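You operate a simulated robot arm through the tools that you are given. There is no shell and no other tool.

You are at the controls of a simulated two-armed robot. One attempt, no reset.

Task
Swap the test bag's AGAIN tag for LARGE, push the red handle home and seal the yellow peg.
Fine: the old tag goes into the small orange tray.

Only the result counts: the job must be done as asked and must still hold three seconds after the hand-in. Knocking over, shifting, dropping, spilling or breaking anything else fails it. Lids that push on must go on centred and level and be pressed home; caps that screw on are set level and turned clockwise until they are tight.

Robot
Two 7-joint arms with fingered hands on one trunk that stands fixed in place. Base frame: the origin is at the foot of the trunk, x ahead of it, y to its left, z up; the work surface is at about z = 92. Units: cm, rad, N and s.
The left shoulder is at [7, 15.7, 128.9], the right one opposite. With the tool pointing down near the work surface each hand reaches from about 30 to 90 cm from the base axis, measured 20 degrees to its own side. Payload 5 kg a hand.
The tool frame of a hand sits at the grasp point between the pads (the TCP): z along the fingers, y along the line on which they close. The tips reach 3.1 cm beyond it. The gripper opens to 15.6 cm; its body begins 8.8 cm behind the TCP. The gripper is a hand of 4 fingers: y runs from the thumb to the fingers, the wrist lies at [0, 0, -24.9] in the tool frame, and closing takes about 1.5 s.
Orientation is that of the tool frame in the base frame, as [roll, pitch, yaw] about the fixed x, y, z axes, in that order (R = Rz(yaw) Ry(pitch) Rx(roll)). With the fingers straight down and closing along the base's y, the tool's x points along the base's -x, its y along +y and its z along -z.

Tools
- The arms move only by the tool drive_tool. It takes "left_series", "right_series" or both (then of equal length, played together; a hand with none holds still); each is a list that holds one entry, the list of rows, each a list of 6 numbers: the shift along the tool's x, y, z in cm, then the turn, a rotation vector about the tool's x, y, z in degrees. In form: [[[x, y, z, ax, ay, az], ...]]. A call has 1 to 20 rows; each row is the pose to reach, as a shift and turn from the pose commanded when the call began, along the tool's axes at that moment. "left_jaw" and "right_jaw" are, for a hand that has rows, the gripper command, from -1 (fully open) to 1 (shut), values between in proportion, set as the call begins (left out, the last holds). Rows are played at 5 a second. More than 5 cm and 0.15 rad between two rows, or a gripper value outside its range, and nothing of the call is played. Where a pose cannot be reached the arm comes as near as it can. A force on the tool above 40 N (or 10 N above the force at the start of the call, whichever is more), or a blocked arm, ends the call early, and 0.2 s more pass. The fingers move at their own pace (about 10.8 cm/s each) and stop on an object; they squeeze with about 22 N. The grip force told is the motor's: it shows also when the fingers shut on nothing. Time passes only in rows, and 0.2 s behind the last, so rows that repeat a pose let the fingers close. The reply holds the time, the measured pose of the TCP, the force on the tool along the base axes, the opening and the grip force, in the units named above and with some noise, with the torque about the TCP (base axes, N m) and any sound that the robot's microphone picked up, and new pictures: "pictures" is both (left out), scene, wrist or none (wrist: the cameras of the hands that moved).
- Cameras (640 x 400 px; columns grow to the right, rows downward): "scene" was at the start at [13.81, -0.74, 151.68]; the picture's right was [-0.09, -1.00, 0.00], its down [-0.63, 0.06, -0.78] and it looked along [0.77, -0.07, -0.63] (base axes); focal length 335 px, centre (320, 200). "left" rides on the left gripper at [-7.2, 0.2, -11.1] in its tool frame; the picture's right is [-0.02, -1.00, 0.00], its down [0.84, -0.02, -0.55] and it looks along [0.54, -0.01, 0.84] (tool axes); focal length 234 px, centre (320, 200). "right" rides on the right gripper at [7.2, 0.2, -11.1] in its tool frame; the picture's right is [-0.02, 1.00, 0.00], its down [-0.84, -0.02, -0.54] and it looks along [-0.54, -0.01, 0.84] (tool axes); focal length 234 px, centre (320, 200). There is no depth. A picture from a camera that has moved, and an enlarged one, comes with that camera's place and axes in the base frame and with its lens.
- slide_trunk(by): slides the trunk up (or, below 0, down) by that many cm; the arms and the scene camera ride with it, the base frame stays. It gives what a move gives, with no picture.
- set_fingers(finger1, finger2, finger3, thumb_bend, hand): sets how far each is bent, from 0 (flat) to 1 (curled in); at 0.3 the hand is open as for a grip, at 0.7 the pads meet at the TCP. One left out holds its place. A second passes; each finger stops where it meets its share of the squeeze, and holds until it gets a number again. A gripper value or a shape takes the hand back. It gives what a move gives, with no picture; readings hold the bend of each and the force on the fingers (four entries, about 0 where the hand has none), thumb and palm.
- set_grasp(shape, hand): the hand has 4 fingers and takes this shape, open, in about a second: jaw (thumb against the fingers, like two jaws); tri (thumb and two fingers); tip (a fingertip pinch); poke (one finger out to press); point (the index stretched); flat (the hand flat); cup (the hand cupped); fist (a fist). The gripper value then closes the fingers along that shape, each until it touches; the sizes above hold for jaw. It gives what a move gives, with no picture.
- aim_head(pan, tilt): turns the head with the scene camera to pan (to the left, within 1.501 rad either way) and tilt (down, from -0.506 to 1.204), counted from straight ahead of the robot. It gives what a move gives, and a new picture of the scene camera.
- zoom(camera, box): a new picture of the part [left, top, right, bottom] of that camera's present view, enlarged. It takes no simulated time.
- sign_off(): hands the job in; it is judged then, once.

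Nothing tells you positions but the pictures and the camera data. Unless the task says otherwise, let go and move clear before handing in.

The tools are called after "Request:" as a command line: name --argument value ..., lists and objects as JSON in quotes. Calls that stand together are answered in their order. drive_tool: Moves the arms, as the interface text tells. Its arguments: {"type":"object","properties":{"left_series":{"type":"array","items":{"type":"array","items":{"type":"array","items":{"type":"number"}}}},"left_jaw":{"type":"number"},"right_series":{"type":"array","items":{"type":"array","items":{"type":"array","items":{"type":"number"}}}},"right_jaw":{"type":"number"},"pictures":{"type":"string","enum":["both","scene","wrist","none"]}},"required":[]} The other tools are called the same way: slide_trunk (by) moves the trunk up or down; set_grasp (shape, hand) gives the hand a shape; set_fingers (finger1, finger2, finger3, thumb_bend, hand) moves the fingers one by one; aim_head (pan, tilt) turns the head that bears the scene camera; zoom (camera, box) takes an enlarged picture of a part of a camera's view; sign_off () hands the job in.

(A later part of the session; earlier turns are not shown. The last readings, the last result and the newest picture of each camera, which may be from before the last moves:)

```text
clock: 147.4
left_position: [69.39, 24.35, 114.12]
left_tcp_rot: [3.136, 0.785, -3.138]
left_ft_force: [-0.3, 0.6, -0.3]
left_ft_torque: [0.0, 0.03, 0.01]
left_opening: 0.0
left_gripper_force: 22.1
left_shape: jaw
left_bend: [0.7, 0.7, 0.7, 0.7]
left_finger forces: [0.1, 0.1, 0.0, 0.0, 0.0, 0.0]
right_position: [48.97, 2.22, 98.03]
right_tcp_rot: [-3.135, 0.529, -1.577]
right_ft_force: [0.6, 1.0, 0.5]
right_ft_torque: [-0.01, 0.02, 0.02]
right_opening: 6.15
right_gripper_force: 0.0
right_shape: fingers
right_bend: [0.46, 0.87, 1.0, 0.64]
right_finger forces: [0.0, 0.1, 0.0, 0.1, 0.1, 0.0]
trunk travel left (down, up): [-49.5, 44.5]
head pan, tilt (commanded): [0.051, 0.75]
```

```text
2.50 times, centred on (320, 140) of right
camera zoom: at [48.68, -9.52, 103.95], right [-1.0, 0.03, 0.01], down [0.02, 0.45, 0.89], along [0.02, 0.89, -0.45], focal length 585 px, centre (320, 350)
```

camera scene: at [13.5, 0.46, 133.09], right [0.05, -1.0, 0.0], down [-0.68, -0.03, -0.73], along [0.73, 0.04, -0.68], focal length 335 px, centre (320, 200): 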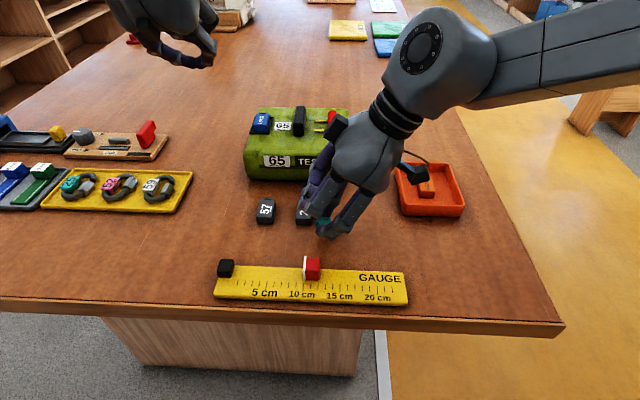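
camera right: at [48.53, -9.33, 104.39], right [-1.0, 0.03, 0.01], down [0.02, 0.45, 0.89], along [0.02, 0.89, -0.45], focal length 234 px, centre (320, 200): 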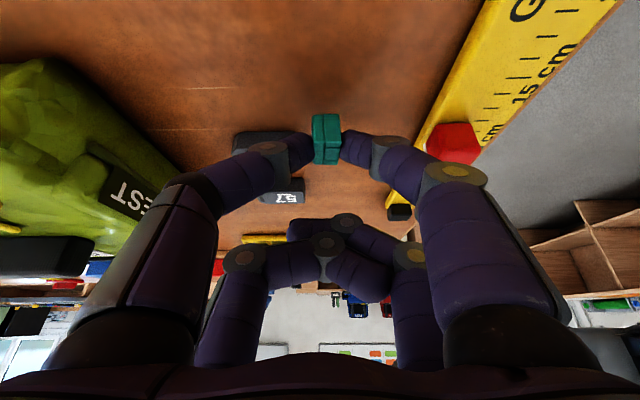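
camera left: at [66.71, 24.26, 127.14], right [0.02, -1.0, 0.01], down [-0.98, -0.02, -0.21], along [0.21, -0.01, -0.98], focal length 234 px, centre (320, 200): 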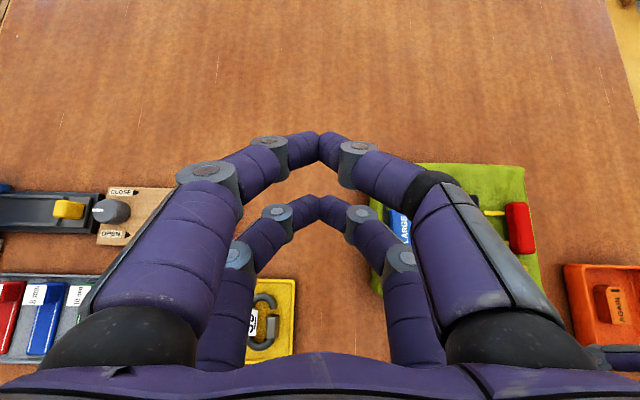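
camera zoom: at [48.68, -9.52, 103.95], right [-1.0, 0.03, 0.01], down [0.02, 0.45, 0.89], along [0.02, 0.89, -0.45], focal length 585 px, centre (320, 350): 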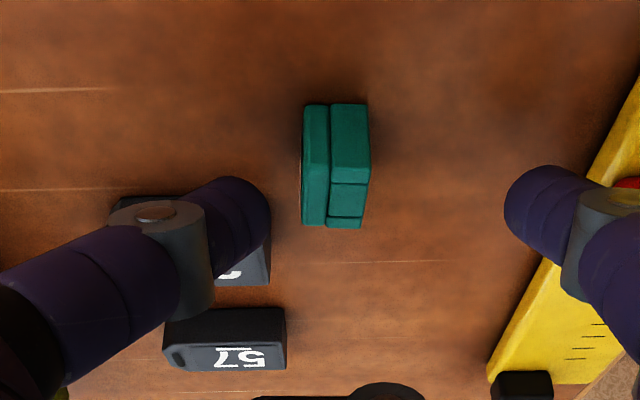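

Request:
set_fingers --hand "right" --thumb_bend 0.7

Request:
zoom --camera "right" --box '[200, 60, 440, 220]'

Request:
zoom --camera "scene" --box '[280, 180, 380, 260]'

```text
clock: 148.4
left_position: [69.52, 24.35, 114.19]
left_tcp_rot: [3.137, 0.787, -3.138]
left_ft_force: [-0.1, 0.2, -0.2]
left_ft_torque: [-0.01, -0.02, -0.01]
left_opening: 0.0
left_gripper_force: 22.4
left_shape: jaw
left_bend: [0.7, 0.7, 0.7, 0.7]
left_finger forces: [0.1, 0.0, 0.0, 0.0, 0.1, 0.1]
right_position: [48.91, 2.23, 97.93]
right_tcp_rot: [-3.134, 0.529, -1.576]
right_ft_force: [0.1, -0.6, -0.2]
right_ft_torque: [0.0, 0.02, -0.03]
right_opening: 5.06
right_gripper_force: 0.0
right_shape: fingers
right_bend: [0.46, 0.87, 1.0, 0.7]
right_finger forces: [0.0, 0.0, 0.0, 0.0, 0.0, 0.0]
trunk travel left (down, up): [-49.5, 44.5]
head pan, tilt (commanded): [0.051, 0.75]
```

```text
2.50 times, centred on (320, 140) of right
camera zoom: at [48.68, -9.52, 103.95], right [-1.0, 0.03, 0.01], down [0.02, 0.45, 0.89], along [0.02, 0.89, -0.45], focal length 585 px, centre (320, 350)
```

zoom: 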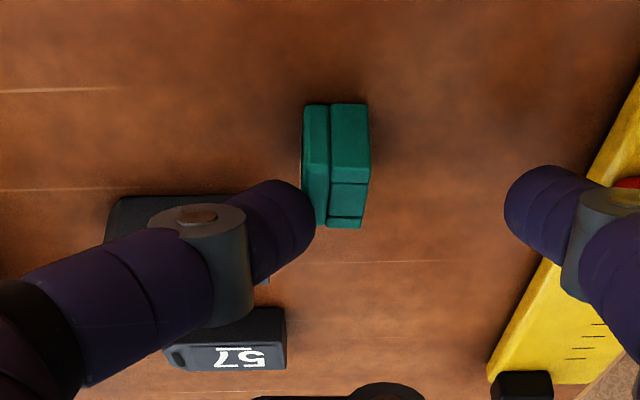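

```text
5.00 times, centred on (330, 220) of scene
camera zoom: at [13.54, 0.46, 133.08], right [0.05, -1.0, 0.0], down [-0.68, -0.03, -0.73], along [0.73, 0.04, -0.68], focal length 1676 px, centre (270, 100)
```

zoom: 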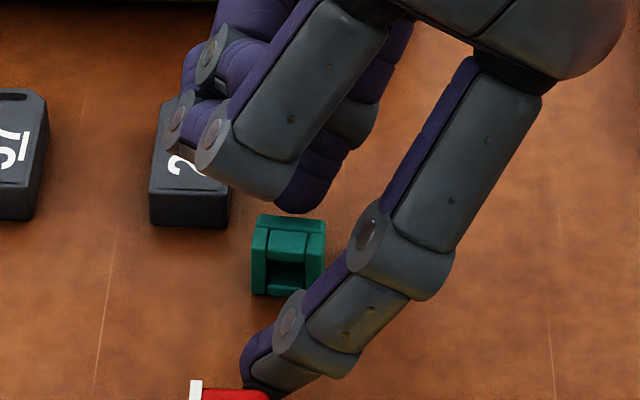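

The thumb is passing just over the cap's top. I'll retract it, lower 0.6 cm and push again.

Request:
set_fingers --hand "right" --thumb_bend 0.61

Request:
drive_tool --right_series '[[[0.2, 0, 0.3, 0, 0, 0], [0.3, 0, 0.52, 0, 0, 0], [0.3, 0, 0.52, 0, 0, 0]]]' --pictures "none"

Request:
set_fingers --hand "right" --thumb_bend 0.7

Request:
zoom --camera "right" --box '[200, 60, 440, 220]'

Request:
zoom --camera "scene" --box '[280, 180, 380, 260]'

```text
clock: 149.4
left_position: [69.37, 24.33, 114.03]
left_tcp_rot: [3.137, 0.785, -3.139]
left_ft_force: [-0.4, -0.4, 0.0]
left_ft_torque: [-0.03, -0.02, 0.01]
left_opening: 0.0
left_gripper_force: 22.0
left_shape: jaw
left_bend: [0.7, 0.7, 0.7, 0.7]
left_finger forces: [0.1, 0.0, 0.0, 0.0, 0.0, 0.0]
right_position: [49.04, 2.13, 97.87]
right_tcp_rot: [-3.136, 0.53, -1.576]
right_ft_force: [0.3, 0.4, 0.8]
right_ft_torque: [-0.02, -0.03, 0.0]
right_opening: 6.64
right_gripper_force: 0.1
right_shape: fingers
right_bend: [0.46, 0.87, 1.0, 0.61]
right_finger forces: [0.0, 0.0, 0.0, 0.0, 0.0, 0.0]
trunk travel left (down, up): [-49.5, 44.5]
head pan, tilt (commanded): [0.051, 0.75]
```

```text
clock: 150.2
left_position: [69.46, 24.25, 114.14]
left_tcp_rot: [3.135, 0.786, -3.138]
left_ft_force: [-0.1, -0.2, -0.4]
left_ft_torque: [-0.01, 0.02, 0.01]
left_opening: 0.0
left_gripper_force: 21.9
left_shape: jaw
left_bend: [0.7, 0.7, 0.7, 0.7]
left_finger forces: [0.0, 0.1, 0.1, 0.0, 0.0, 0.0]
right_position: [48.95, 2.28, 97.23]
right_tcp_rot: [-3.135, 0.528, -1.575]
right_ft_force: [-0.7, 0.5, 0.0]
right_ft_torque: [0.0, 0.02, -0.03]
right_opening: 6.68
right_gripper_force: 0.0
right_shape: fingers
right_bend: [0.46, 0.87, 1.0, 0.61]
right_finger forces: [0.0, 0.1, 0.0, 0.0, 0.0, 0.0]
trunk travel left (down, up): [-49.5, 44.5]
head pan, tilt (commanded): [0.051, 0.75]
```

```text
clock: 151.2
left_position: [69.48, 24.28, 114.09]
left_tcp_rot: [3.137, 0.785, -3.138]
left_ft_force: [0.3, -0.5, -0.1]
left_ft_torque: [0.0, 0.02, 0.02]
left_opening: 0.0
left_gripper_force: 21.7
left_shape: jaw
left_bend: [0.7, 0.7, 0.7, 0.7]
left_finger forces: [0.1, 0.0, 0.1, 0.0, 0.1, 0.0]
right_position: [48.8, 2.14, 97.26]
right_tcp_rot: [-3.135, 0.529, -1.576]
right_ft_force: [-0.8, -0.9, 0.3]
right_ft_torque: [0.0, -0.01, 0.0]
right_opening: 5.08
right_gripper_force: 0.0
right_shape: fingers
right_bend: [0.46, 0.87, 1.0, 0.7]
right_finger forces: [0.0, 0.0, 0.0, 0.1, 0.0, 0.0]
trunk travel left (down, up): [-49.5, 44.5]
head pan, tilt (commanded): [0.051, 0.75]
```

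```text
2.50 times, centred on (320, 140) of right
camera zoom: at [48.65, -9.56, 103.33], right [-1.0, 0.03, 0.01], down [0.02, 0.45, 0.89], along [0.02, 0.89, -0.45], focal length 585 px, centre (320, 350)
```

zoom: 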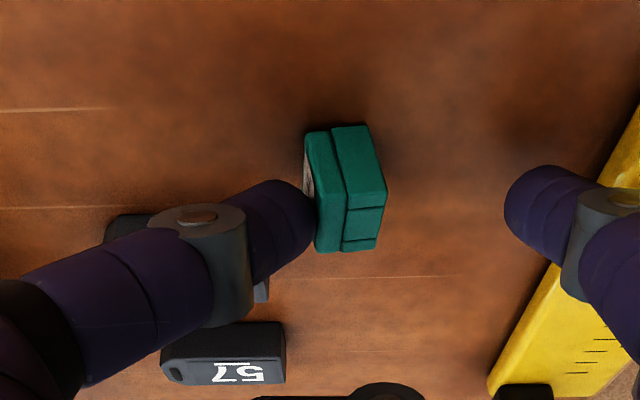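

```text
5.00 times, centred on (330, 220) of scene
camera zoom: at [13.54, 0.46, 133.08], right [0.05, -1.0, 0.0], down [-0.68, -0.03, -0.73], along [0.73, 0.04, -0.68], focal length 1676 px, centre (270, 100)
```

zoom: 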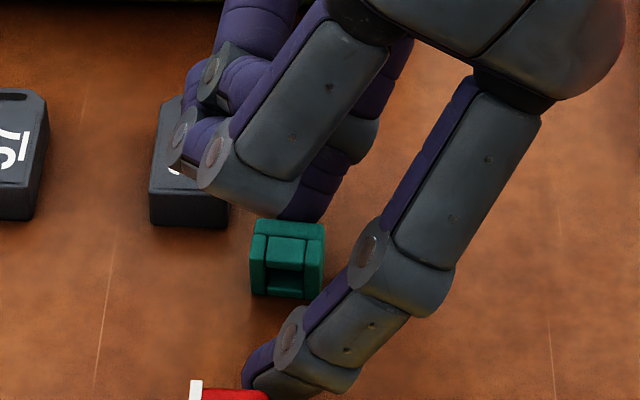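

The push is off-centre and only turns the cap. I'll retract the thumb, shift 0.7 cm to the right and push again.

Request:
set_fingers --hand "right" --thumb_bend 0.61

Request:
drive_tool --right_series '[[[0.3, 0, -0.18, 0, 0, 0], [0.65, 0, -0.38, 0, 0, 0], [0.65, 0, -0.38, 0, 0, 0]]]' --pictures "none"

Request:
set_fingers --hand "right" --thumb_bend 0.71

Request:
zoom --camera "right" --box '[200, 60, 440, 220]'

Request:
zoom --camera "scene" --box '[280, 180, 380, 260]'

```text
clock: 152.2
left_position: [69.54, 24.34, 114.17]
left_tcp_rot: [3.136, 0.786, -3.136]
left_ft_force: [-0.6, 0.0, 0.0]
left_ft_torque: [0.02, -0.04, -0.02]
left_opening: 0.02
left_gripper_force: 22.7
left_shape: jaw
left_bend: [0.7, 0.7, 0.7, 0.7]
left_finger forces: [0.0, 0.0, 0.0, 0.1, 0.0, 0.0]
right_position: [48.81, 2.2, 97.42]
right_tcp_rot: [-3.135, 0.529, -1.576]
right_ft_force: [0.3, -0.4, -0.1]
right_ft_torque: [0.02, -0.02, 0.02]
right_opening: 6.66
right_gripper_force: 0.1
right_shape: fingers
right_bend: [0.46, 0.87, 1.0, 0.61]
right_finger forces: [0.1, 0.0, 0.0, 0.0, 0.0, 0.0]
trunk travel left (down, up): [-49.5, 44.5]
head pan, tilt (commanded): [0.051, 0.75]
```

```text
clock: 153.0
left_position: [69.48, 24.23, 114.07]
left_tcp_rot: [3.137, 0.785, -3.138]
left_ft_force: [0.5, 0.8, 0.4]
left_ft_torque: [-0.02, -0.01, 0.02]
left_opening: 0.0
left_gripper_force: 22.1
left_shape: jaw
left_bend: [0.7, 0.7, 0.7, 0.7]
left_finger forces: [0.0, 0.0, 0.0, 0.0, 0.0, 0.0]
right_position: [49.01, 1.48, 97.38]
right_tcp_rot: [-3.133, 0.526, -1.576]
right_ft_force: [-0.4, -0.2, 0.1]
right_ft_torque: [0.0, -0.02, 0.01]
right_opening: 6.64
right_gripper_force: 0.0
right_shape: fingers
right_bend: [0.46, 0.87, 1.0, 0.61]
right_finger forces: [0.0, 0.0, 0.1, 0.1, 0.0, 0.0]
trunk travel left (down, up): [-49.5, 44.5]
head pan, tilt (commanded): [0.051, 0.75]
```

```text
clock: 154.0
left_position: [69.49, 24.26, 114.15]
left_tcp_rot: [3.136, 0.784, -3.139]
left_ft_force: [-0.3, -1.0, 0.5]
left_ft_torque: [0.0, -0.01, -0.02]
left_opening: 0.0
left_gripper_force: 21.6
left_shape: jaw
left_bend: [0.7, 0.7, 0.7, 0.7]
left_finger forces: [0.0, 0.0, 0.0, 0.1, 0.1, 0.1]
right_position: [49.06, 1.44, 97.38]
right_tcp_rot: [-3.133, 0.528, -1.574]
right_ft_force: [-0.1, 0.2, 0.7]
right_ft_torque: [0.0, 0.01, 0.0]
right_opening: 4.86
right_gripper_force: 0.2
right_shape: fingers
right_bend: [0.46, 0.87, 1.0, 0.71]
right_finger forces: [0.0, 0.1, 0.1, 0.1, 0.0, 0.0]
trunk travel left (down, up): [-49.5, 44.5]
head pan, tilt (commanded): [0.051, 0.75]
```

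```text
2.50 times, centred on (320, 140) of right
camera zoom: at [48.69, -10.39, 103.4], right [-1.0, 0.03, 0.01], down [0.02, 0.45, 0.89], along [0.02, 0.89, -0.45], focal length 585 px, centre (320, 350)
```

zoom: 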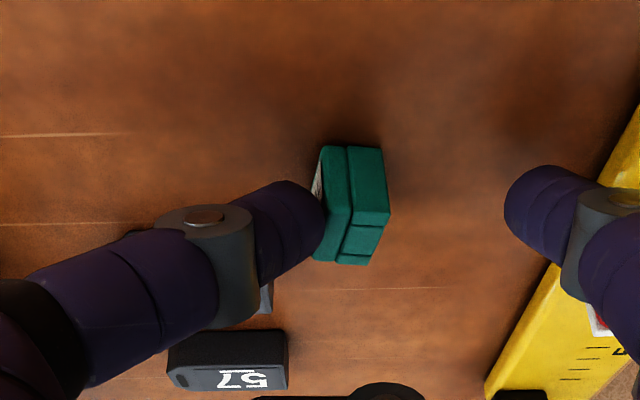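

```text
5.00 times, centred on (330, 220) of scene
camera zoom: at [13.54, 0.46, 133.08], right [0.05, -1.0, 0.0], down [-0.68, -0.03, -0.73], along [0.73, 0.04, -0.68], focal length 1676 px, centre (270, 100)
```

zoom: 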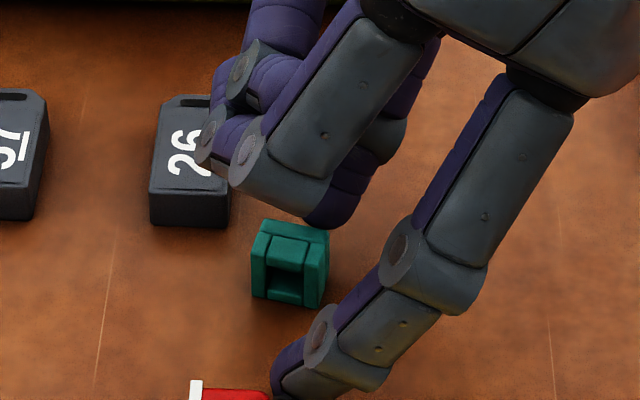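

The cap slides instead of tipping. A cleaner way: the left hand grips it across y from straight above, then pitches forward 90° so the label faces up, and sets it on the peg pointing forward. I'll clear the right hand out of the way.

Request:
set_fingers --hand "right" --thumb_bend 0.57

Request:
drive_tool --right_series '[[[-1, 0, -1.72, 0, 0, 0], [-2.5, 0, -4.3, 0, 0, 0], [-4, 0, -7, 0, 0, 0], [-2, -1, -10.5, 0, 0, 0], [1, -2, -13.5, 0, 0, 0], [4.2, -3, -16.5, 0, 0, 0], [7.4, -4, -19.5, 0, 0, 0], [10, -5, -21, 0, 0, 0]]]' --pictures "scene"

Request:
zoom --camera "scene" --box '[280, 180, 380, 260]'

Request:
zoom --camera "scene" --box '[220, 50, 380, 160]'

```text
clock: 155.0
left_position: [69.36, 24.22, 114.0]
left_tcp_rot: [3.137, 0.786, -3.138]
left_ft_force: [0.2, 0.2, -0.1]
left_ft_torque: [0.01, -0.02, -0.03]
left_opening: 0.0
left_gripper_force: 21.9
left_shape: jaw
left_bend: [0.7, 0.7, 0.7, 0.7]
left_finger forces: [0.0, 0.1, 0.0, 0.0, 0.0, 0.0]
right_position: [49.0, 1.33, 97.3]
right_tcp_rot: [-3.134, 0.528, -1.575]
right_ft_force: [-0.2, -0.5, 0.2]
right_ft_torque: [0.01, -0.02, -0.01]
right_opening: 7.63
right_gripper_force: 0.1
right_shape: fingers
right_bend: [0.46, 0.87, 1.0, 0.56]
right_finger forces: [0.0, 0.0, 0.0, 0.0, 0.1, 0.1]
trunk travel left (down, up): [-49.5, 44.5]
head pan, tilt (commanded): [0.051, 0.75]
```

```text
clock: 156.8
left_position: [69.63, 24.33, 114.08]
left_tcp_rot: [3.135, 0.784, -3.141]
left_ft_force: [0.0, -0.7, 0.4]
left_ft_torque: [0.0, 0.01, 0.0]
left_opening: 0.0
left_gripper_force: 21.8
left_shape: jaw
left_bend: [0.7, 0.7, 0.7, 0.7]
left_finger forces: [0.0, 0.1, 0.0, 0.0, 0.0, 0.0]
right_position: [53.71, -17.88, 110.55]
right_tcp_rot: [-3.135, 0.526, -1.577]
right_ft_force: [0.8, 0.3, 0.8]
right_ft_torque: [-0.01, 0.03, 0.03]
right_opening: 7.64
right_gripper_force: 0.2
right_shape: fingers
right_bend: [0.46, 0.87, 1.0, 0.56]
right_finger forces: [0.0, 0.1, 0.0, 0.1, 0.1, 0.0]
trunk travel left (down, up): [-49.5, 44.5]
head pan, tilt (commanded): [0.051, 0.75]
camera scene: at [13.59, 0.4, 133.08], right [0.05, -1.0, 0.0], down [-0.68, -0.03, -0.73], along [0.73, 0.04, -0.68], focal length 335 px, centre (320, 200)
```

scene: 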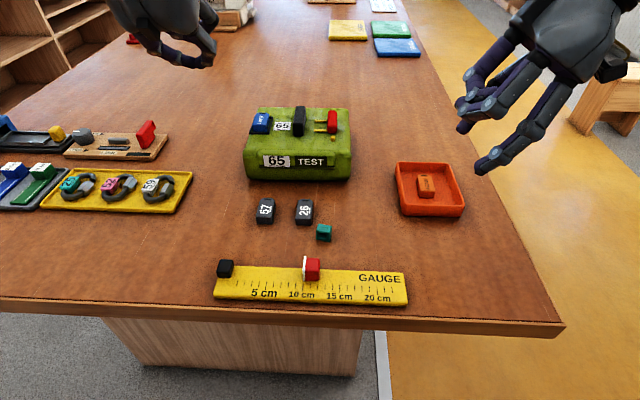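

```text
5.00 times, centred on (330, 220) of scene
camera zoom: at [13.59, 0.4, 133.08], right [0.05, -1.0, 0.0], down [-0.68, -0.03, -0.73], along [0.73, 0.04, -0.68], focal length 1676 px, centre (270, 100)
```

zoom: 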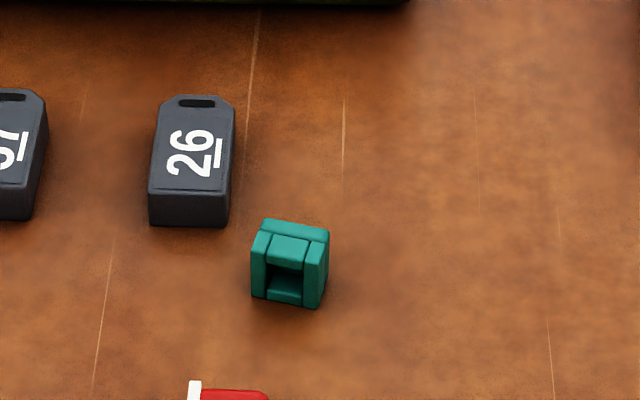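

```text
3.64 times, centred on (300, 105) of scene
camera zoom: at [13.59, 0.4, 133.08], right [0.05, -1.0, 0.0], down [-0.68, -0.03, -0.73], along [0.73, 0.04, -0.68], focal length 1219 px, centre (393, 546)
```

zoom: 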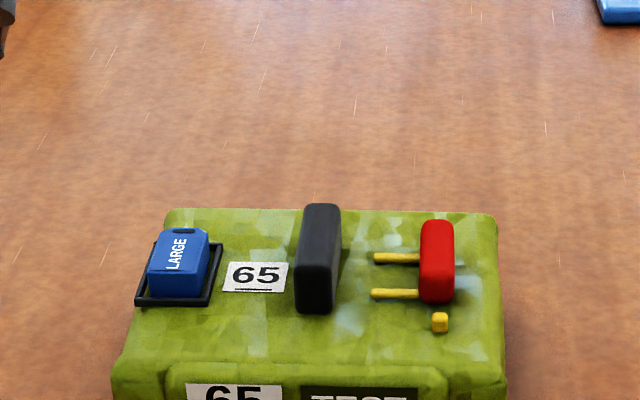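

I can see the cap's pose now: centre about (49.2, 1.5), lying, turned about 9° clockwise. I'll shape the left hand for its near pair and bring it vertically above the cap.

Request:
set_fingers --hand "left" --finger1 0.2 --thumb_bend 1.0 --finger2 0.57 --finger3 0.57

Request:
set_fingers --hand "left" --finger1 1.0

Request:
drive_tool --left_series '[[[2.2, -2.9, -0.86, 0, 5.6, 0], [4.5, -5.8, -1.7, 0, 11.2, 0], [6.8, -8.7, -2.6, 0, 16.9, 0], [9.1, -11.6, -3.4, 0, 22.5, 0], [11.4, -14.5, -4.3, 0, 28.1, 0], [13.7, -17.4, -5.1, 0, 33.7, 0], [16, -20.3, -6, 0, 39.4, 0], [18.2, -23.2, -6.86, 0, 45, 0], [18.2, -23.2, -6.86, 0, 45, 0]]]' --pictures "both"

```text
clock: 157.8
left_position: [69.52, 24.24, 114.09]
left_tcp_rot: [3.136, 0.785, -3.138]
left_ft_force: [0.5, 0.2, -0.5]
left_ft_torque: [0.01, -0.04, 0.01]
left_opening: 6.3
left_gripper_force: 0.1
left_shape: fingers
left_bend: [0.2, 0.56, 0.56, 1.0]
left_finger forces: [0.0, 0.0, 0.0, 0.0, 0.0, 0.0]
right_position: [53.68, -17.85, 110.52]
right_tcp_rot: [-3.134, 0.528, -1.575]
right_ft_force: [0.7, 0.6, -0.7]
right_ft_torque: [-0.03, 0.01, 0.01]
right_opening: 7.65
right_gripper_force: 0.0
right_shape: fingers
right_bend: [0.46, 0.87, 1.0, 0.56]
right_finger forces: [0.0, 0.0, 0.1, 0.0, 0.1, 0.0]
trunk travel left (down, up): [-49.5, 44.5]
head pan, tilt (commanded): [0.051, 0.75]
```

```text
clock: 158.8
left_position: [69.53, 24.3, 114.21]
left_tcp_rot: [3.138, 0.785, -3.137]
left_ft_force: [-0.7, -0.2, -0.3]
left_ft_torque: [0.02, 0.01, 0.01]
left_opening: 2.58
left_gripper_force: 0.1
left_shape: fingers
left_bend: [0.93, 0.56, 0.56, 1.0]
left_finger forces: [0.0, 0.0, 0.0, 0.1, 0.0, 0.1]
right_position: [53.68, -17.81, 110.6]
right_tcp_rot: [-3.136, 0.53, -1.576]
right_ft_force: [-0.9, -0.6, -0.3]
right_ft_torque: [0.0, -0.01, 0.03]
right_opening: 7.61
right_gripper_force: 0.1
right_shape: fingers
right_bend: [0.46, 0.87, 1.0, 0.56]
right_finger forces: [0.0, 0.1, 0.1, 0.1, 0.1, 0.0]
trunk travel left (down, up): [-49.5, 44.5]
head pan, tilt (commanded): [0.051, 0.75]
```

```text
clock: 160.8
left_position: [52.08, 0.98, 106.28]
left_tcp_rot: [3.139, -0.003, -3.134]
left_ft_force: [0.4, 0.7, -0.1]
left_ft_torque: [-0.03, 0.02, -0.03]
left_opening: 2.45
left_gripper_force: 0.0
left_shape: fingers
left_bend: [0.96, 0.56, 0.56, 1.0]
left_finger forces: [0.0, 0.1, 0.0, 0.1, 0.0, 0.0]
right_position: [53.63, -17.72, 110.51]
right_tcp_rot: [-3.136, 0.528, -1.576]
right_ft_force: [-0.7, 0.1, 0.1]
right_ft_torque: [0.01, 0.01, 0.0]
right_opening: 7.67
right_gripper_force: 0.1
right_shape: fingers
right_bend: [0.46, 0.87, 1.0, 0.56]
right_finger forces: [0.0, 0.0, 0.0, 0.0, 0.0, 0.1]
trunk travel left (down, up): [-49.5, 44.5]
head pan, tilt (commanded): [0.051, 0.75]
camera scene: at [13.52, 0.53, 133.08], right [0.05, -1.0, 0.0], down [-0.68, -0.04, -0.73], along [0.73, 0.04, -0.68], focal length 335 px, centre (320, 200)
camera left: at [59.34, 1.18, 117.4], right [0.03, -1.0, 0.0], down [-0.84, -0.03, 0.55], along [-0.55, -0.01, -0.84], focal length 234 px, centre (320, 200)
```

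scene: 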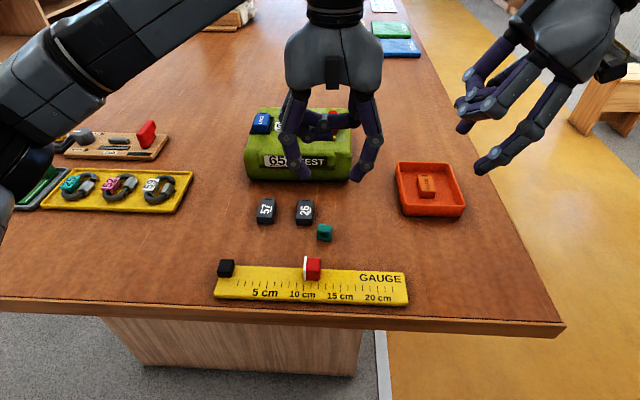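
left: 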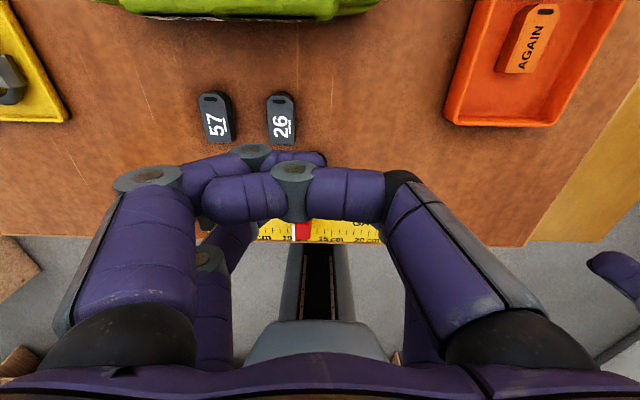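

It's reachable. I'll match the cap's 9° turn, centre over it and go down partway, checking with the scene camera.

Request:
drive_tool --left_series '[[[0.3, 0.1, 1.5, 0, 0, 4.5], [0.7, 0.17, 3, 0, 0, 9], [0.7, 0.17, 5, 0, 0, 9], [0.7, 0.17, 7, 0, 0, 9], [0.7, 0.17, 7, 0, 0, 9]]]' --pictures "none"

Request:
zoom --camera "scene" --box '[270, 160, 390, 260]'

```text
clock: 162.0
left_position: [51.15, 0.85, 98.96]
left_tcp_rot: [3.138, 0.0, 2.991]
left_ft_force: [0.0, -0.3, 0.1]
left_ft_torque: [-0.05, -0.02, -0.03]
left_opening: 2.43
left_gripper_force: 0.1
left_shape: fingers
left_bend: [0.96, 0.56, 0.56, 1.0]
left_finger forces: [0.0, 0.0, 0.0, 0.1, 0.0, 0.0]
right_position: [53.64, -17.85, 110.48]
right_tcp_rot: [-3.135, 0.53, -1.575]
right_ft_force: [0.9, 0.1, -0.1]
right_ft_torque: [-0.01, 0.02, -0.01]
right_opening: 7.69
right_gripper_force: 0.0
right_shape: fingers
right_bend: [0.46, 0.87, 1.0, 0.56]
right_finger forces: [0.0, 0.0, 0.1, 0.0, 0.0, 0.1]
trunk travel left (down, up): [-49.5, 44.5]
head pan, tilt (commanded): [0.051, 0.75]
```

```text
4.00 times, centred on (330, 210) of scene
camera zoom: at [13.52, 0.41, 133.09], right [0.05, -1.0, 0.0], down [-0.68, -0.03, -0.73], along [0.73, 0.04, -0.68], focal length 1340 px, centre (280, 160)
```

zoom: 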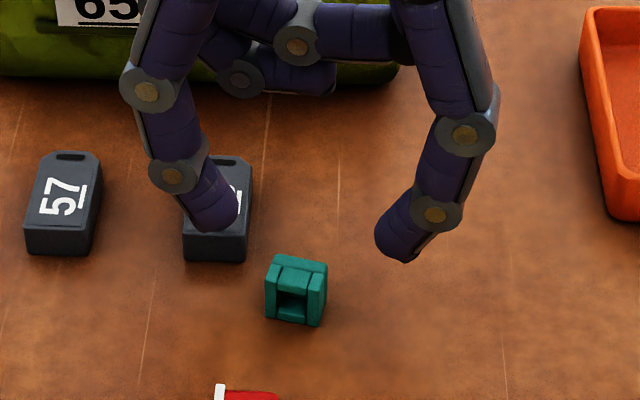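

The pair needs to move about 0.45 cm toward me. I'll narrow the fingers to stay clear of tag 26, shift and go down to mid-height of the cap.

Request:
set_fingers --hand "left" --finger2 0.61 --finger3 0.6

Request:
drive_tool --left_series '[[[0.47, 0.11, 0, 0, 0, 0], [0.47, 0.11, 1.2, 0, 0, 0], [0.47, 0.11, 2.2, 0, 0, 0], [0.47, 0.11, 2.7, 0, 0, 0], [0.47, 0.11, 2.7, 0, 0, 0]]]' --pictures "none"

Request:
zoom --camera "scene" --box '[280, 180, 380, 260]'

```text
clock: 163.0
left_position: [51.31, 0.81, 99.14]
left_tcp_rot: [3.138, -0.001, 2.99]
left_ft_force: [-1.0, 0.7, -0.7]
left_ft_torque: [0.01, -0.01, -0.01]
left_opening: 2.46
left_gripper_force: 0.0
left_shape: fingers
left_bend: [0.96, 0.61, 0.6, 1.0]
left_finger forces: [0.0, 0.0, 0.0, 0.0, 0.0, 0.1]
right_position: [53.63, -17.72, 110.55]
right_tcp_rot: [-3.136, 0.529, -1.576]
right_ft_force: [-1.0, -0.1, 0.3]
right_ft_torque: [0.02, 0.0, 0.04]
right_opening: 7.65
right_gripper_force: 0.1
right_shape: fingers
right_bend: [0.46, 0.87, 1.0, 0.56]
right_finger forces: [0.0, 0.1, 0.0, 0.1, 0.2, 0.1]
trunk travel left (down, up): [-49.5, 44.5]
head pan, tilt (commanded): [0.051, 0.75]
```

```text
clock: 164.2
left_position: [50.62, 0.96, 96.44]
left_tcp_rot: [3.138, -0.003, 2.991]
left_ft_force: [0.3, -0.4, 0.4]
left_ft_torque: [0.01, -0.01, -0.01]
left_opening: 2.46
left_gripper_force: 0.0
left_shape: fingers
left_bend: [0.96, 0.61, 0.6, 1.0]
left_finger forces: [0.0, 0.0, 0.0, 0.1, 0.0, 0.0]
right_position: [53.65, -17.88, 110.58]
right_tcp_rot: [-3.135, 0.528, -1.576]
right_ft_force: [-0.3, 0.1, 0.3]
right_ft_torque: [0.0, -0.03, 0.01]
right_opening: 7.67
right_gripper_force: 0.1
right_shape: fingers
right_bend: [0.46, 0.87, 1.0, 0.56]
right_finger forces: [0.1, 0.1, 0.1, 0.1, 0.1, 0.0]
trunk travel left (down, up): [-49.5, 44.5]
head pan, tilt (commanded): [0.051, 0.75]
```

```text
5.00 times, centred on (330, 220) of scene
camera zoom: at [13.54, 0.43, 133.08], right [0.05, -1.0, 0.0], down [-0.68, -0.03, -0.73], along [0.73, 0.04, -0.68], focal length 1676 px, centre (270, 100)
```

zoom: 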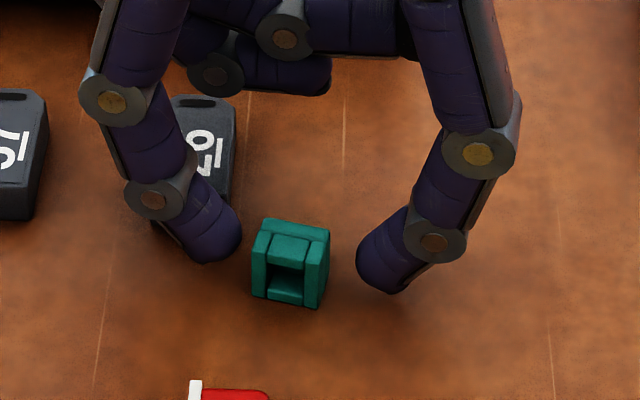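

Request:
drive_tool --left_series '[[[-0.2, 0.1, 0.15, 0, 0, 0], [-0.25, 0.1, 0.3, 0, 0, 0], [-0.25, 0.1, 0.3, 0, 0, 0]]]' --pictures "none"

Request:
set_fingers --hand "left" --finger2 0.76 --finger3 0.76

Request:
zoom --camera "scene" --box '[280, 180, 380, 260]'

```text
clock: 165.0
left_position: [51.06, 1.2, 96.0]
left_tcp_rot: [3.139, -0.003, 2.991]
left_ft_force: [-0.8, 0.3, -0.3]
left_ft_torque: [-0.01, -0.02, -0.03]
left_opening: 2.44
left_gripper_force: 0.0
left_shape: fingers
left_bend: [0.96, 0.61, 0.6, 1.0]
left_finger forces: [0.1, 0.1, 0.0, 0.1, 0.0, 0.0]
right_position: [53.67, -17.94, 110.49]
right_tcp_rot: [-3.135, 0.529, -1.575]
right_ft_force: [0.1, 0.3, 0.3]
right_ft_torque: [0.0, 0.01, 0.04]
right_opening: 7.65
right_gripper_force: 0.2
right_shape: fingers
right_bend: [0.46, 0.87, 1.0, 0.56]
right_finger forces: [0.0, 0.0, 0.0, 0.0, 0.0, 0.0]
trunk travel left (down, up): [-49.5, 44.5]
head pan, tilt (commanded): [0.051, 0.75]
```

```text
clock: 166.0
left_position: [50.98, 1.09, 96.0]
left_tcp_rot: [3.137, -0.003, 2.991]
left_ft_force: [0.6, 0.0, -0.4]
left_ft_torque: [0.0, -0.03, -0.01]
left_opening: 2.45
left_gripper_force: 7.4
left_shape: fingers
left_bend: [0.96, 0.66, 0.65, 1.0]
left_finger forces: [0.1, 7.2, 7.1, 0.0, 0.1, 0.0]
right_position: [53.68, -17.86, 110.56]
right_tcp_rot: [-3.135, 0.528, -1.576]
right_ft_force: [1.6, 1.0, 0.2]
right_ft_torque: [0.01, -0.02, 0.03]
right_opening: 7.64
right_gripper_force: 0.0
right_shape: fingers
right_bend: [0.46, 0.87, 1.0, 0.56]
right_finger forces: [0.0, 0.0, 0.0, 0.0, 0.1, 0.1]
trunk travel left (down, up): [-49.5, 44.5]
head pan, tilt (commanded): [0.051, 0.75]
```

```text
5.00 times, centred on (330, 220) of scene
camera zoom: at [13.54, 0.43, 133.08], right [0.05, -1.0, 0.0], down [-0.68, -0.03, -0.73], along [0.73, 0.04, -0.68], focal length 1676 px, centre (270, 100)
```

zoom: 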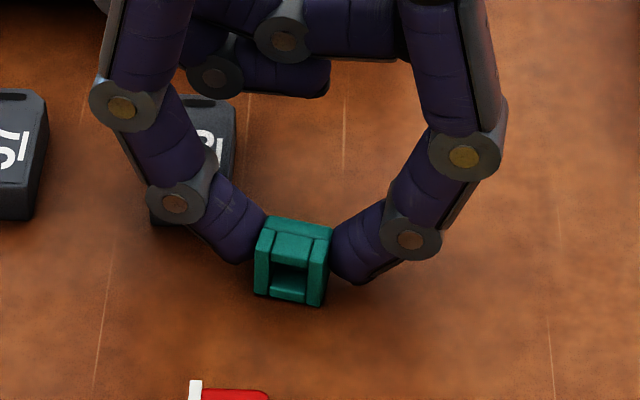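

The cap is gripped on its two sides at about 7 N each. I'll lift it, straighten the yaw and move up and left to where there's room to rotate.

Request:
drive_tool --left_series '[[[0, 0, -0.8, 0, 0, 0], [0, 0, -2.5, 0, 0, 0], [0, 0, -6, 0, 0, 0], [0, 0, -10, 0, 0, 0], [-1, 3, -13, 0, 0, -3], [-2, 6, -16, 0, 0, -6], [-3.2, 9, -18.5, 0, 0, -8.6], [-4.3, 11.8, -21, 0, 0, -8.6], [-4.3, 11.8, -21, 0, 0, -8.6]]]' --right_series '[[[0, 0, 0, 0, 0, 0], [-1, 0, -1.7, 0, 0, 0], [-2, 0, -3.4, 0, 0, 0], [-3, 0, -5.2, 0, 0, 0], [-4, 0, -6.9, 0, 0, 0], [-5, 0, -8.6, 0, 0, 0], [-6, 0, -10.3, 0, 0, 0], [-7, 0, -12, 0, 0, 0], [-7, 0, -12, 0, 0, 0]]]' --pictures "scene"

Request:
zoom --camera "scene" --box '[200, 0, 360, 120]'

```text
clock: 168.0
left_position: [57.27, 12.16, 117.37]
left_tcp_rot: [3.136, -0.003, -3.141]
left_ft_force: [1.1, 0.4, -0.9]
left_ft_torque: [-0.01, 0.03, 0.0]
left_opening: 2.45
left_gripper_force: 7.0
left_shape: fingers
left_bend: [0.96, 0.66, 0.65, 1.0]
left_finger forces: [0.0, 7.0, 7.0, 0.0, 0.0, 0.0]
right_position: [53.65, -18.16, 124.13]
right_tcp_rot: [-3.135, 0.531, -1.577]
right_ft_force: [0.0, -0.6, -0.4]
right_ft_torque: [0.03, 0.03, -0.03]
right_opening: 7.64
right_gripper_force: 0.2
right_shape: fingers
right_bend: [0.46, 0.87, 1.0, 0.56]
right_finger forces: [0.0, 0.1, 0.0, 0.1, 0.0, 0.1]
trunk travel left (down, up): [-49.5, 44.5]
head pan, tilt (commanded): [0.051, 0.75]
camera scene: at [13.58, 0.36, 133.08], right [0.05, -1.0, 0.0], down [-0.68, -0.03, -0.73], along [0.73, 0.04, -0.68], focal length 335 px, centre (320, 200)
```

scene: 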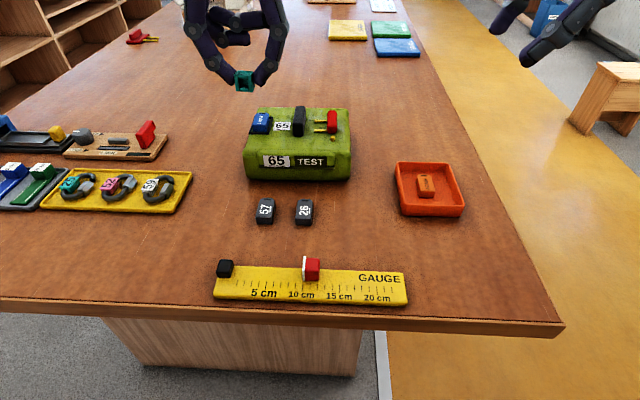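

```text
3.33 times, centred on (280, 60) of scene
camera zoom: at [13.58, 0.36, 133.08], right [0.05, -1.0, 0.0], down [-0.68, -0.03, -0.73], along [0.73, 0.04, -0.68], focal length 1117 px, centre (453, 667)
```

zoom: 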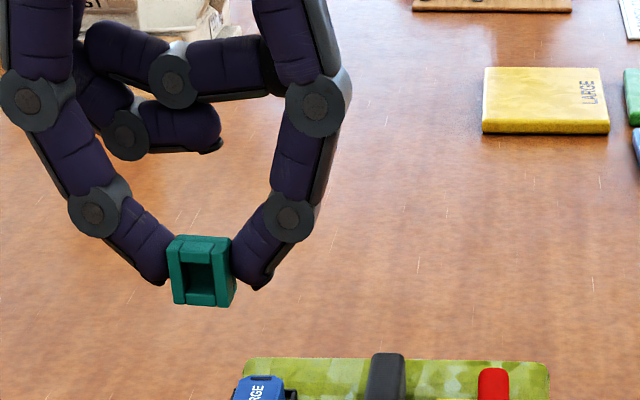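

Held securely. I'll pitch the hand forward 90° in the air so the label faces up and the cavity down.

Request:
drive_tool --left_series '[[[-0.5, 0, -0.5, 0, -7.5, 0], [-1, 0, -1, 0, -15, 0], [-1.5, 0, -1.5, 0, -22.5, 0], [-2, 0, -2, 0, -30, 0], [-2.5, 0, -2.5, 0, -37.5, 0], [-3, 0, -3, 0, -45, 0], [-3.5, 0, -3.5, 0, -52.5, 0], [-4, 0, -4, 0, -60, 0], [-4.5, 0, -4.5, 0, -67.5, 0], [-5, 0, -5, 0, -75, 0], [-5, 0, -5.5, 0, -82.5, 0], [-5, 0, -6, 0, -90, 0], [-5, 0, -6, 0, -90, 0]]]' --pictures "both"

Request:
zoom --camera "scene" --box '[200, 0, 360, 120]'

```text
clock: 170.8
left_position: [62.11, 12.23, 123.14]
left_tcp_rot: [1.347, 1.567, 1.349]
left_ft_force: [0.7, -0.5, -0.6]
left_ft_torque: [-0.01, -0.01, -0.01]
left_opening: 2.44
left_gripper_force: 6.8
left_shape: fingers
left_bend: [0.96, 0.66, 0.65, 1.0]
left_finger forces: [0.0, 7.0, 7.0, 0.0, 0.1, 0.1]
right_position: [53.64, -18.01, 124.38]
right_tcp_rot: [-3.135, 0.53, -1.575]
right_ft_force: [0.0, -0.2, -0.1]
right_ft_torque: [0.02, -0.01, 0.01]
right_opening: 7.64
right_gripper_force: 0.0
right_shape: fingers
right_bend: [0.46, 0.87, 1.0, 0.56]
right_finger forces: [0.0, 0.1, 0.0, 0.0, 0.0, 0.0]
trunk travel left (down, up): [-49.5, 44.5]
head pan, tilt (commanded): [0.051, 0.75]
camera scene: at [13.53, 0.42, 133.08], right [0.05, -1.0, 0.0], down [-0.68, -0.03, -0.73], along [0.73, 0.04, -0.68], focal length 335 px, centre (320, 200)
camera left: at [51.04, 12.4, 130.32], right [0.0, -1.0, 0.02], down [-0.54, -0.02, -0.84], along [0.84, -0.01, -0.54], focal length 234 px, centre (320, 200)
```

scene: 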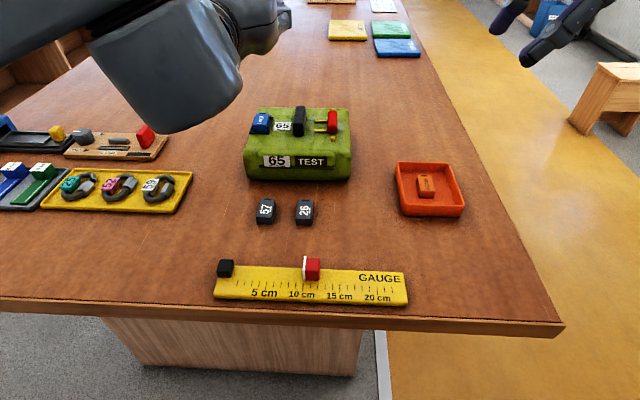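
left: 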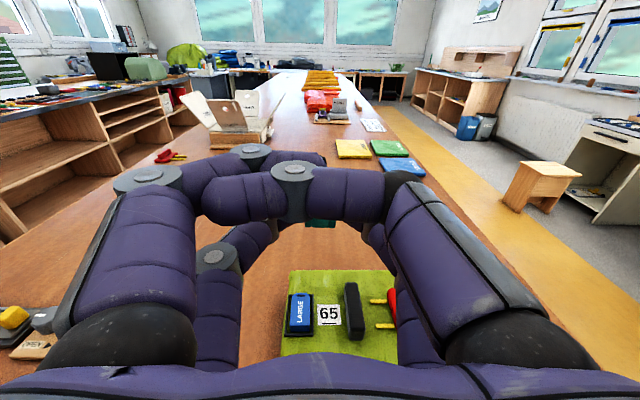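

```text
3.33 times, centred on (280, 60) of scene
camera zoom: at [13.53, 0.42, 133.08], right [0.05, -1.0, 0.0], down [-0.68, -0.03, -0.73], along [0.73, 0.04, -0.68], focal length 1117 px, centre (453, 667)
```

zoom: 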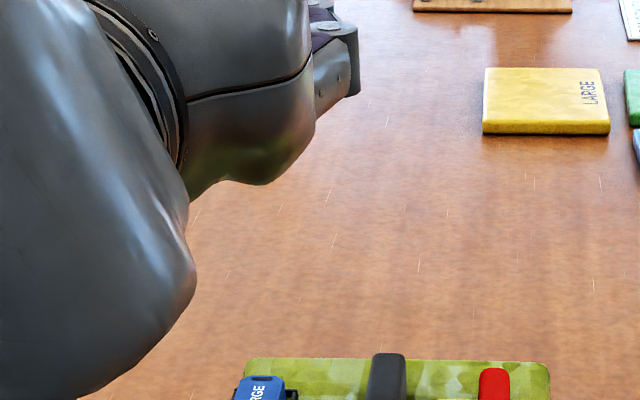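

The rotation worked; the hand now points forward with the cap level. The curled pair blocks the camera, so I'll open those two fingers, which are well above everything.

Request:
set_fingers --hand "left" --finger1 0.25

Request:
set_fingers --hand "left" --thumb_bend 0.25

Request:
zoom --camera "left" --box '[0, 0, 640, 400]'

Request:
zoom --camera "left" --box '[220, 140, 420, 280]'

```text
clock: 171.8
left_position: [62.26, 12.25, 123.05]
left_tcp_rot: [1.741, 1.566, 1.74]
left_ft_force: [1.2, 0.1, -0.6]
left_ft_torque: [0.0, 0.02, -0.02]
left_opening: 6.03
left_gripper_force: 7.4
left_shape: fingers
left_bend: [0.25, 0.66, 0.65, 1.0]
left_finger forces: [0.0, 7.0, 7.0, 0.0, 0.0, 0.0]
right_position: [53.57, -18.14, 124.3]
right_tcp_rot: [-3.133, 0.528, -1.577]
right_ft_force: [0.2, 0.1, 0.1]
right_ft_torque: [0.0, 0.03, -0.01]
right_opening: 7.67
right_gripper_force: 0.0
right_shape: fingers
right_bend: [0.46, 0.87, 1.0, 0.56]
right_finger forces: [0.1, 0.0, 0.0, 0.1, 0.1, 0.1]
trunk travel left (down, up): [-49.5, 44.5]
head pan, tilt (commanded): [0.051, 0.75]
```

```text
clock: 172.8
left_position: [62.15, 12.22, 123.19]
left_tcp_rot: [1.758, 1.567, 1.755]
left_ft_force: [0.6, 0.3, -0.3]
left_ft_torque: [0.0, 0.01, -0.02]
left_opening: 17.23
left_gripper_force: 7.6
left_shape: fingers
left_bend: [0.25, 0.66, 0.65, 0.25]
left_finger forces: [0.1, 7.0, 7.1, 0.0, 0.0, 0.1]
right_position: [53.55, -17.99, 124.19]
right_tcp_rot: [-3.135, 0.529, -1.574]
right_ft_force: [-0.4, 0.4, 0.5]
right_ft_torque: [0.01, -0.01, -0.01]
right_opening: 7.67
right_gripper_force: 0.1
right_shape: fingers
right_bend: [0.46, 0.87, 1.0, 0.56]
right_finger forces: [0.0, 0.1, 0.0, 0.0, 0.0, 0.0]
trunk travel left (down, up): [-49.5, 44.5]
head pan, tilt (commanded): [0.051, 0.75]
```

```text
1.00 times, centred on (320, 200) of left (not enlarged: the box is as wide or as high as the picture)
camera zoom: at [51.07, 12.43, 130.32], right [0.0, -1.0, 0.02], down [-0.55, -0.02, -0.84], along [0.84, -0.01, -0.55], focal length 234 px, centre (320, 200)
```

zoom: 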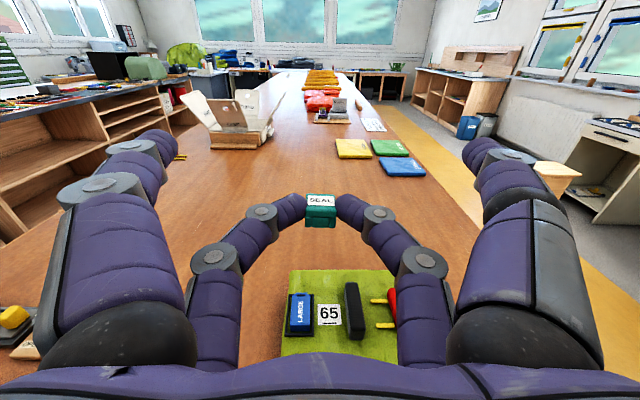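

```text
2.86 times, centred on (320, 210) of left
camera zoom: at [51.07, 12.43, 130.32], right [0.0, -1.0, 0.02], down [-0.55, -0.02, -0.84], along [0.84, -0.01, -0.55], focal length 669 px, centre (320, 171)
```

zoom: 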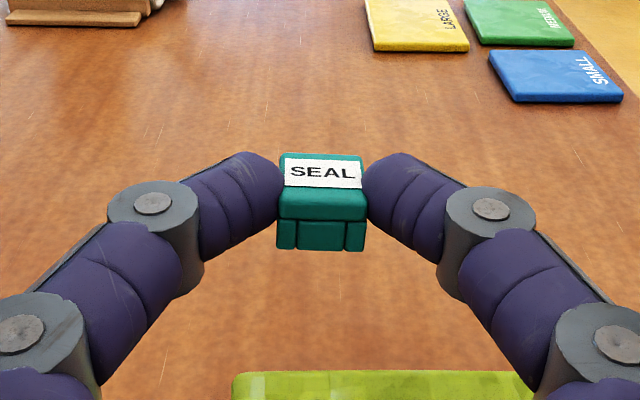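

The cap is upright, label up, and the camera view is excellent. I'll lower the trunk so the left arm reaches the peg in this pose, and set the right camera for a side view.

Request:
slide_trunk --by -14

Request:
drive_tool --right_series '[[[0, -2, 0, 0, 0, 0], [0, -5, 0, 0, 0, 0], [0, -8, 0, 0, 0, 0], [0, -11, 0, 0, 0, 0], [0, -12, 0, 0, 0, 0], [0, -12, 0, 0, 0, 0]]]' --left_series '[[[0, -2, 0, 0, 0, 0], [0, -4.5, 0, 0, 0, 0], [0, -7, 0, 0, 0, 0], [0, -9.5, 0, 0, 0, 0], [0, -11.4, 0, 0, 0, 0], [0, -11.4, 0, 0, 0, 0]]]' --pictures "both"

Request:
zoom --camera "left" --box '[220, 140, 420, 280]'

Request:
zoom --camera "right" --box '[220, 60, 420, 220]'

```text
clock: 174.4
left_position: [62.15, 12.28, 109.11]
left_tcp_rot: [1.676, 1.566, 1.675]
left_ft_force: [-0.7, 0.8, -0.6]
left_ft_torque: [-0.02, 0.01, 0.02]
left_opening: 17.2
left_gripper_force: 7.0
left_shape: fingers
left_bend: [0.25, 0.66, 0.65, 0.25]
left_finger forces: [0.0, 7.0, 7.0, 0.1, 0.0, 0.0]
right_position: [53.61, -17.97, 110.15]
right_tcp_rot: [-3.135, 0.529, -1.575]
right_ft_force: [0.6, 0.8, 0.5]
right_ft_torque: [-0.04, -0.03, 0.03]
right_opening: 7.63
right_gripper_force: 0.1
right_shape: fingers
right_bend: [0.46, 0.87, 1.0, 0.56]
right_finger forces: [0.1, 0.0, 0.1, 0.0, 0.0, 0.0]
trunk travel left (down, up): [-35.5, 58.5]
head pan, tilt (commanded): [0.051, 0.75]
```

```text
clock: 175.8
left_position: [61.66, 0.39, 109.36]
left_tcp_rot: [1.171, 1.565, 1.17]
left_ft_force: [0.3, -0.9, -0.8]
left_ft_torque: [-0.01, -0.02, -0.03]
left_opening: 17.27
left_gripper_force: 7.2
left_shape: fingers
left_bend: [0.25, 0.66, 0.65, 0.25]
left_finger forces: [0.0, 7.2, 7.0, 0.1, 0.0, 0.1]
right_position: [65.47, -18.43, 110.5]
right_tcp_rot: [-3.131, 0.53, -1.576]
right_ft_force: [-0.8, -0.5, -0.3]
right_ft_torque: [0.03, 0.01, 0.01]
right_opening: 7.62
right_gripper_force: 0.1
right_shape: fingers
right_bend: [0.46, 0.87, 1.0, 0.56]
right_finger forces: [0.1, 0.0, 0.0, 0.0, 0.0, 0.0]
trunk travel left (down, up): [-35.5, 58.5]
head pan, tilt (commanded): [0.051, 0.75]
camera scene: at [13.23, 0.15, 119.13], right [0.05, -1.0, 0.0], down [-0.68, -0.03, -0.73], along [0.73, 0.04, -0.68], focal length 335 px, centre (320, 200)
camera right: at [65.11, -30.28, 116.49], right [-1.0, 0.03, 0.0], down [0.02, 0.45, 0.89], along [0.03, 0.89, -0.45], focal length 234 px, centre (320, 200)
camera left: at [50.48, 0.67, 116.45], right [0.0, -1.0, 0.02], down [-0.54, -0.01, -0.84], along [0.84, -0.01, -0.54], focal length 234 px, centre (320, 200)
```

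scene: 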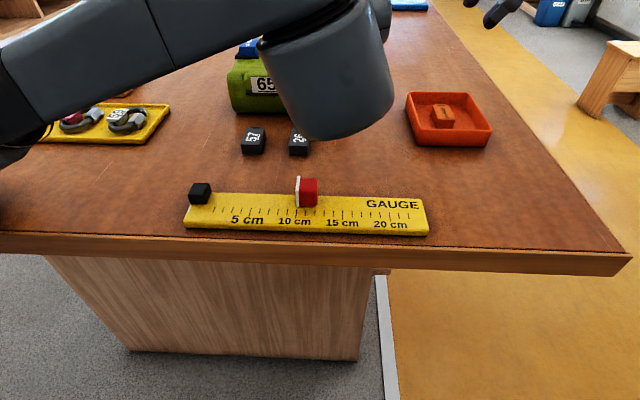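
right: 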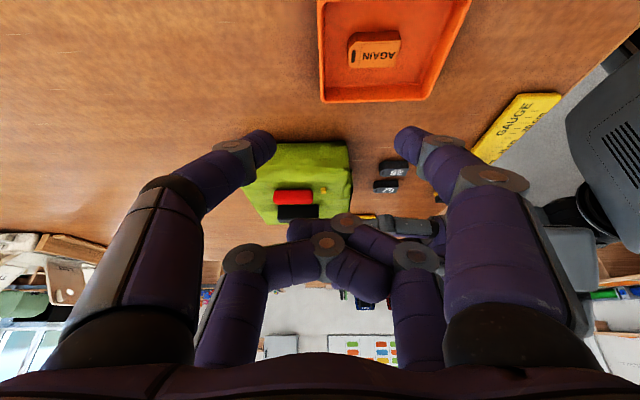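
left: 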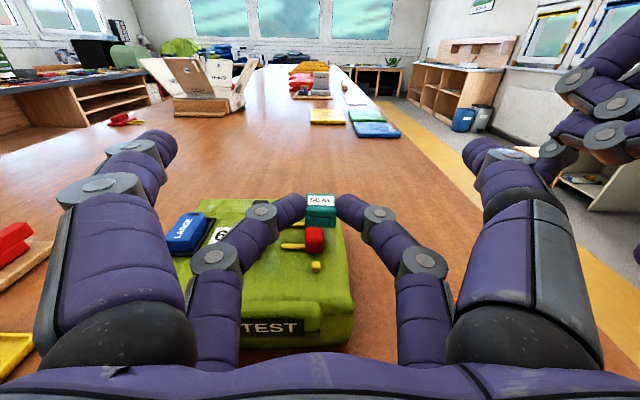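

```text
2.86 times, centred on (320, 210) of left
camera zoom: at [50.48, 0.67, 116.45], right [0.0, -1.0, 0.02], down [-0.54, -0.01, -0.84], along [0.84, -0.01, -0.54], focal length 669 px, centre (320, 171)
```

zoom: 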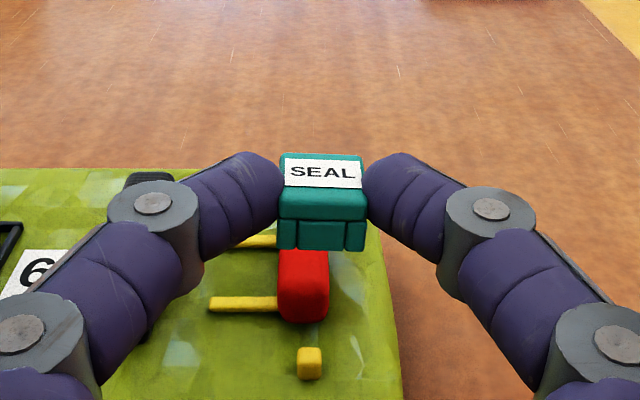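

```text
2.50 times, centred on (320, 140) of right
camera zoom: at [65.11, -30.28, 116.49], right [-1.0, 0.03, 0.0], down [0.02, 0.45, 0.89], along [0.03, 0.89, -0.45], focal length 585 px, centre (320, 350)
```

zoom: 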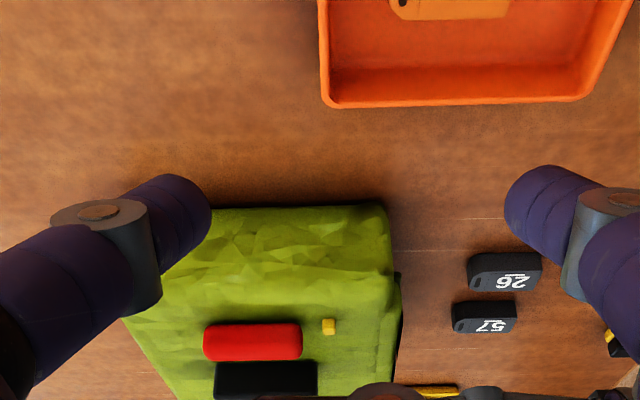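

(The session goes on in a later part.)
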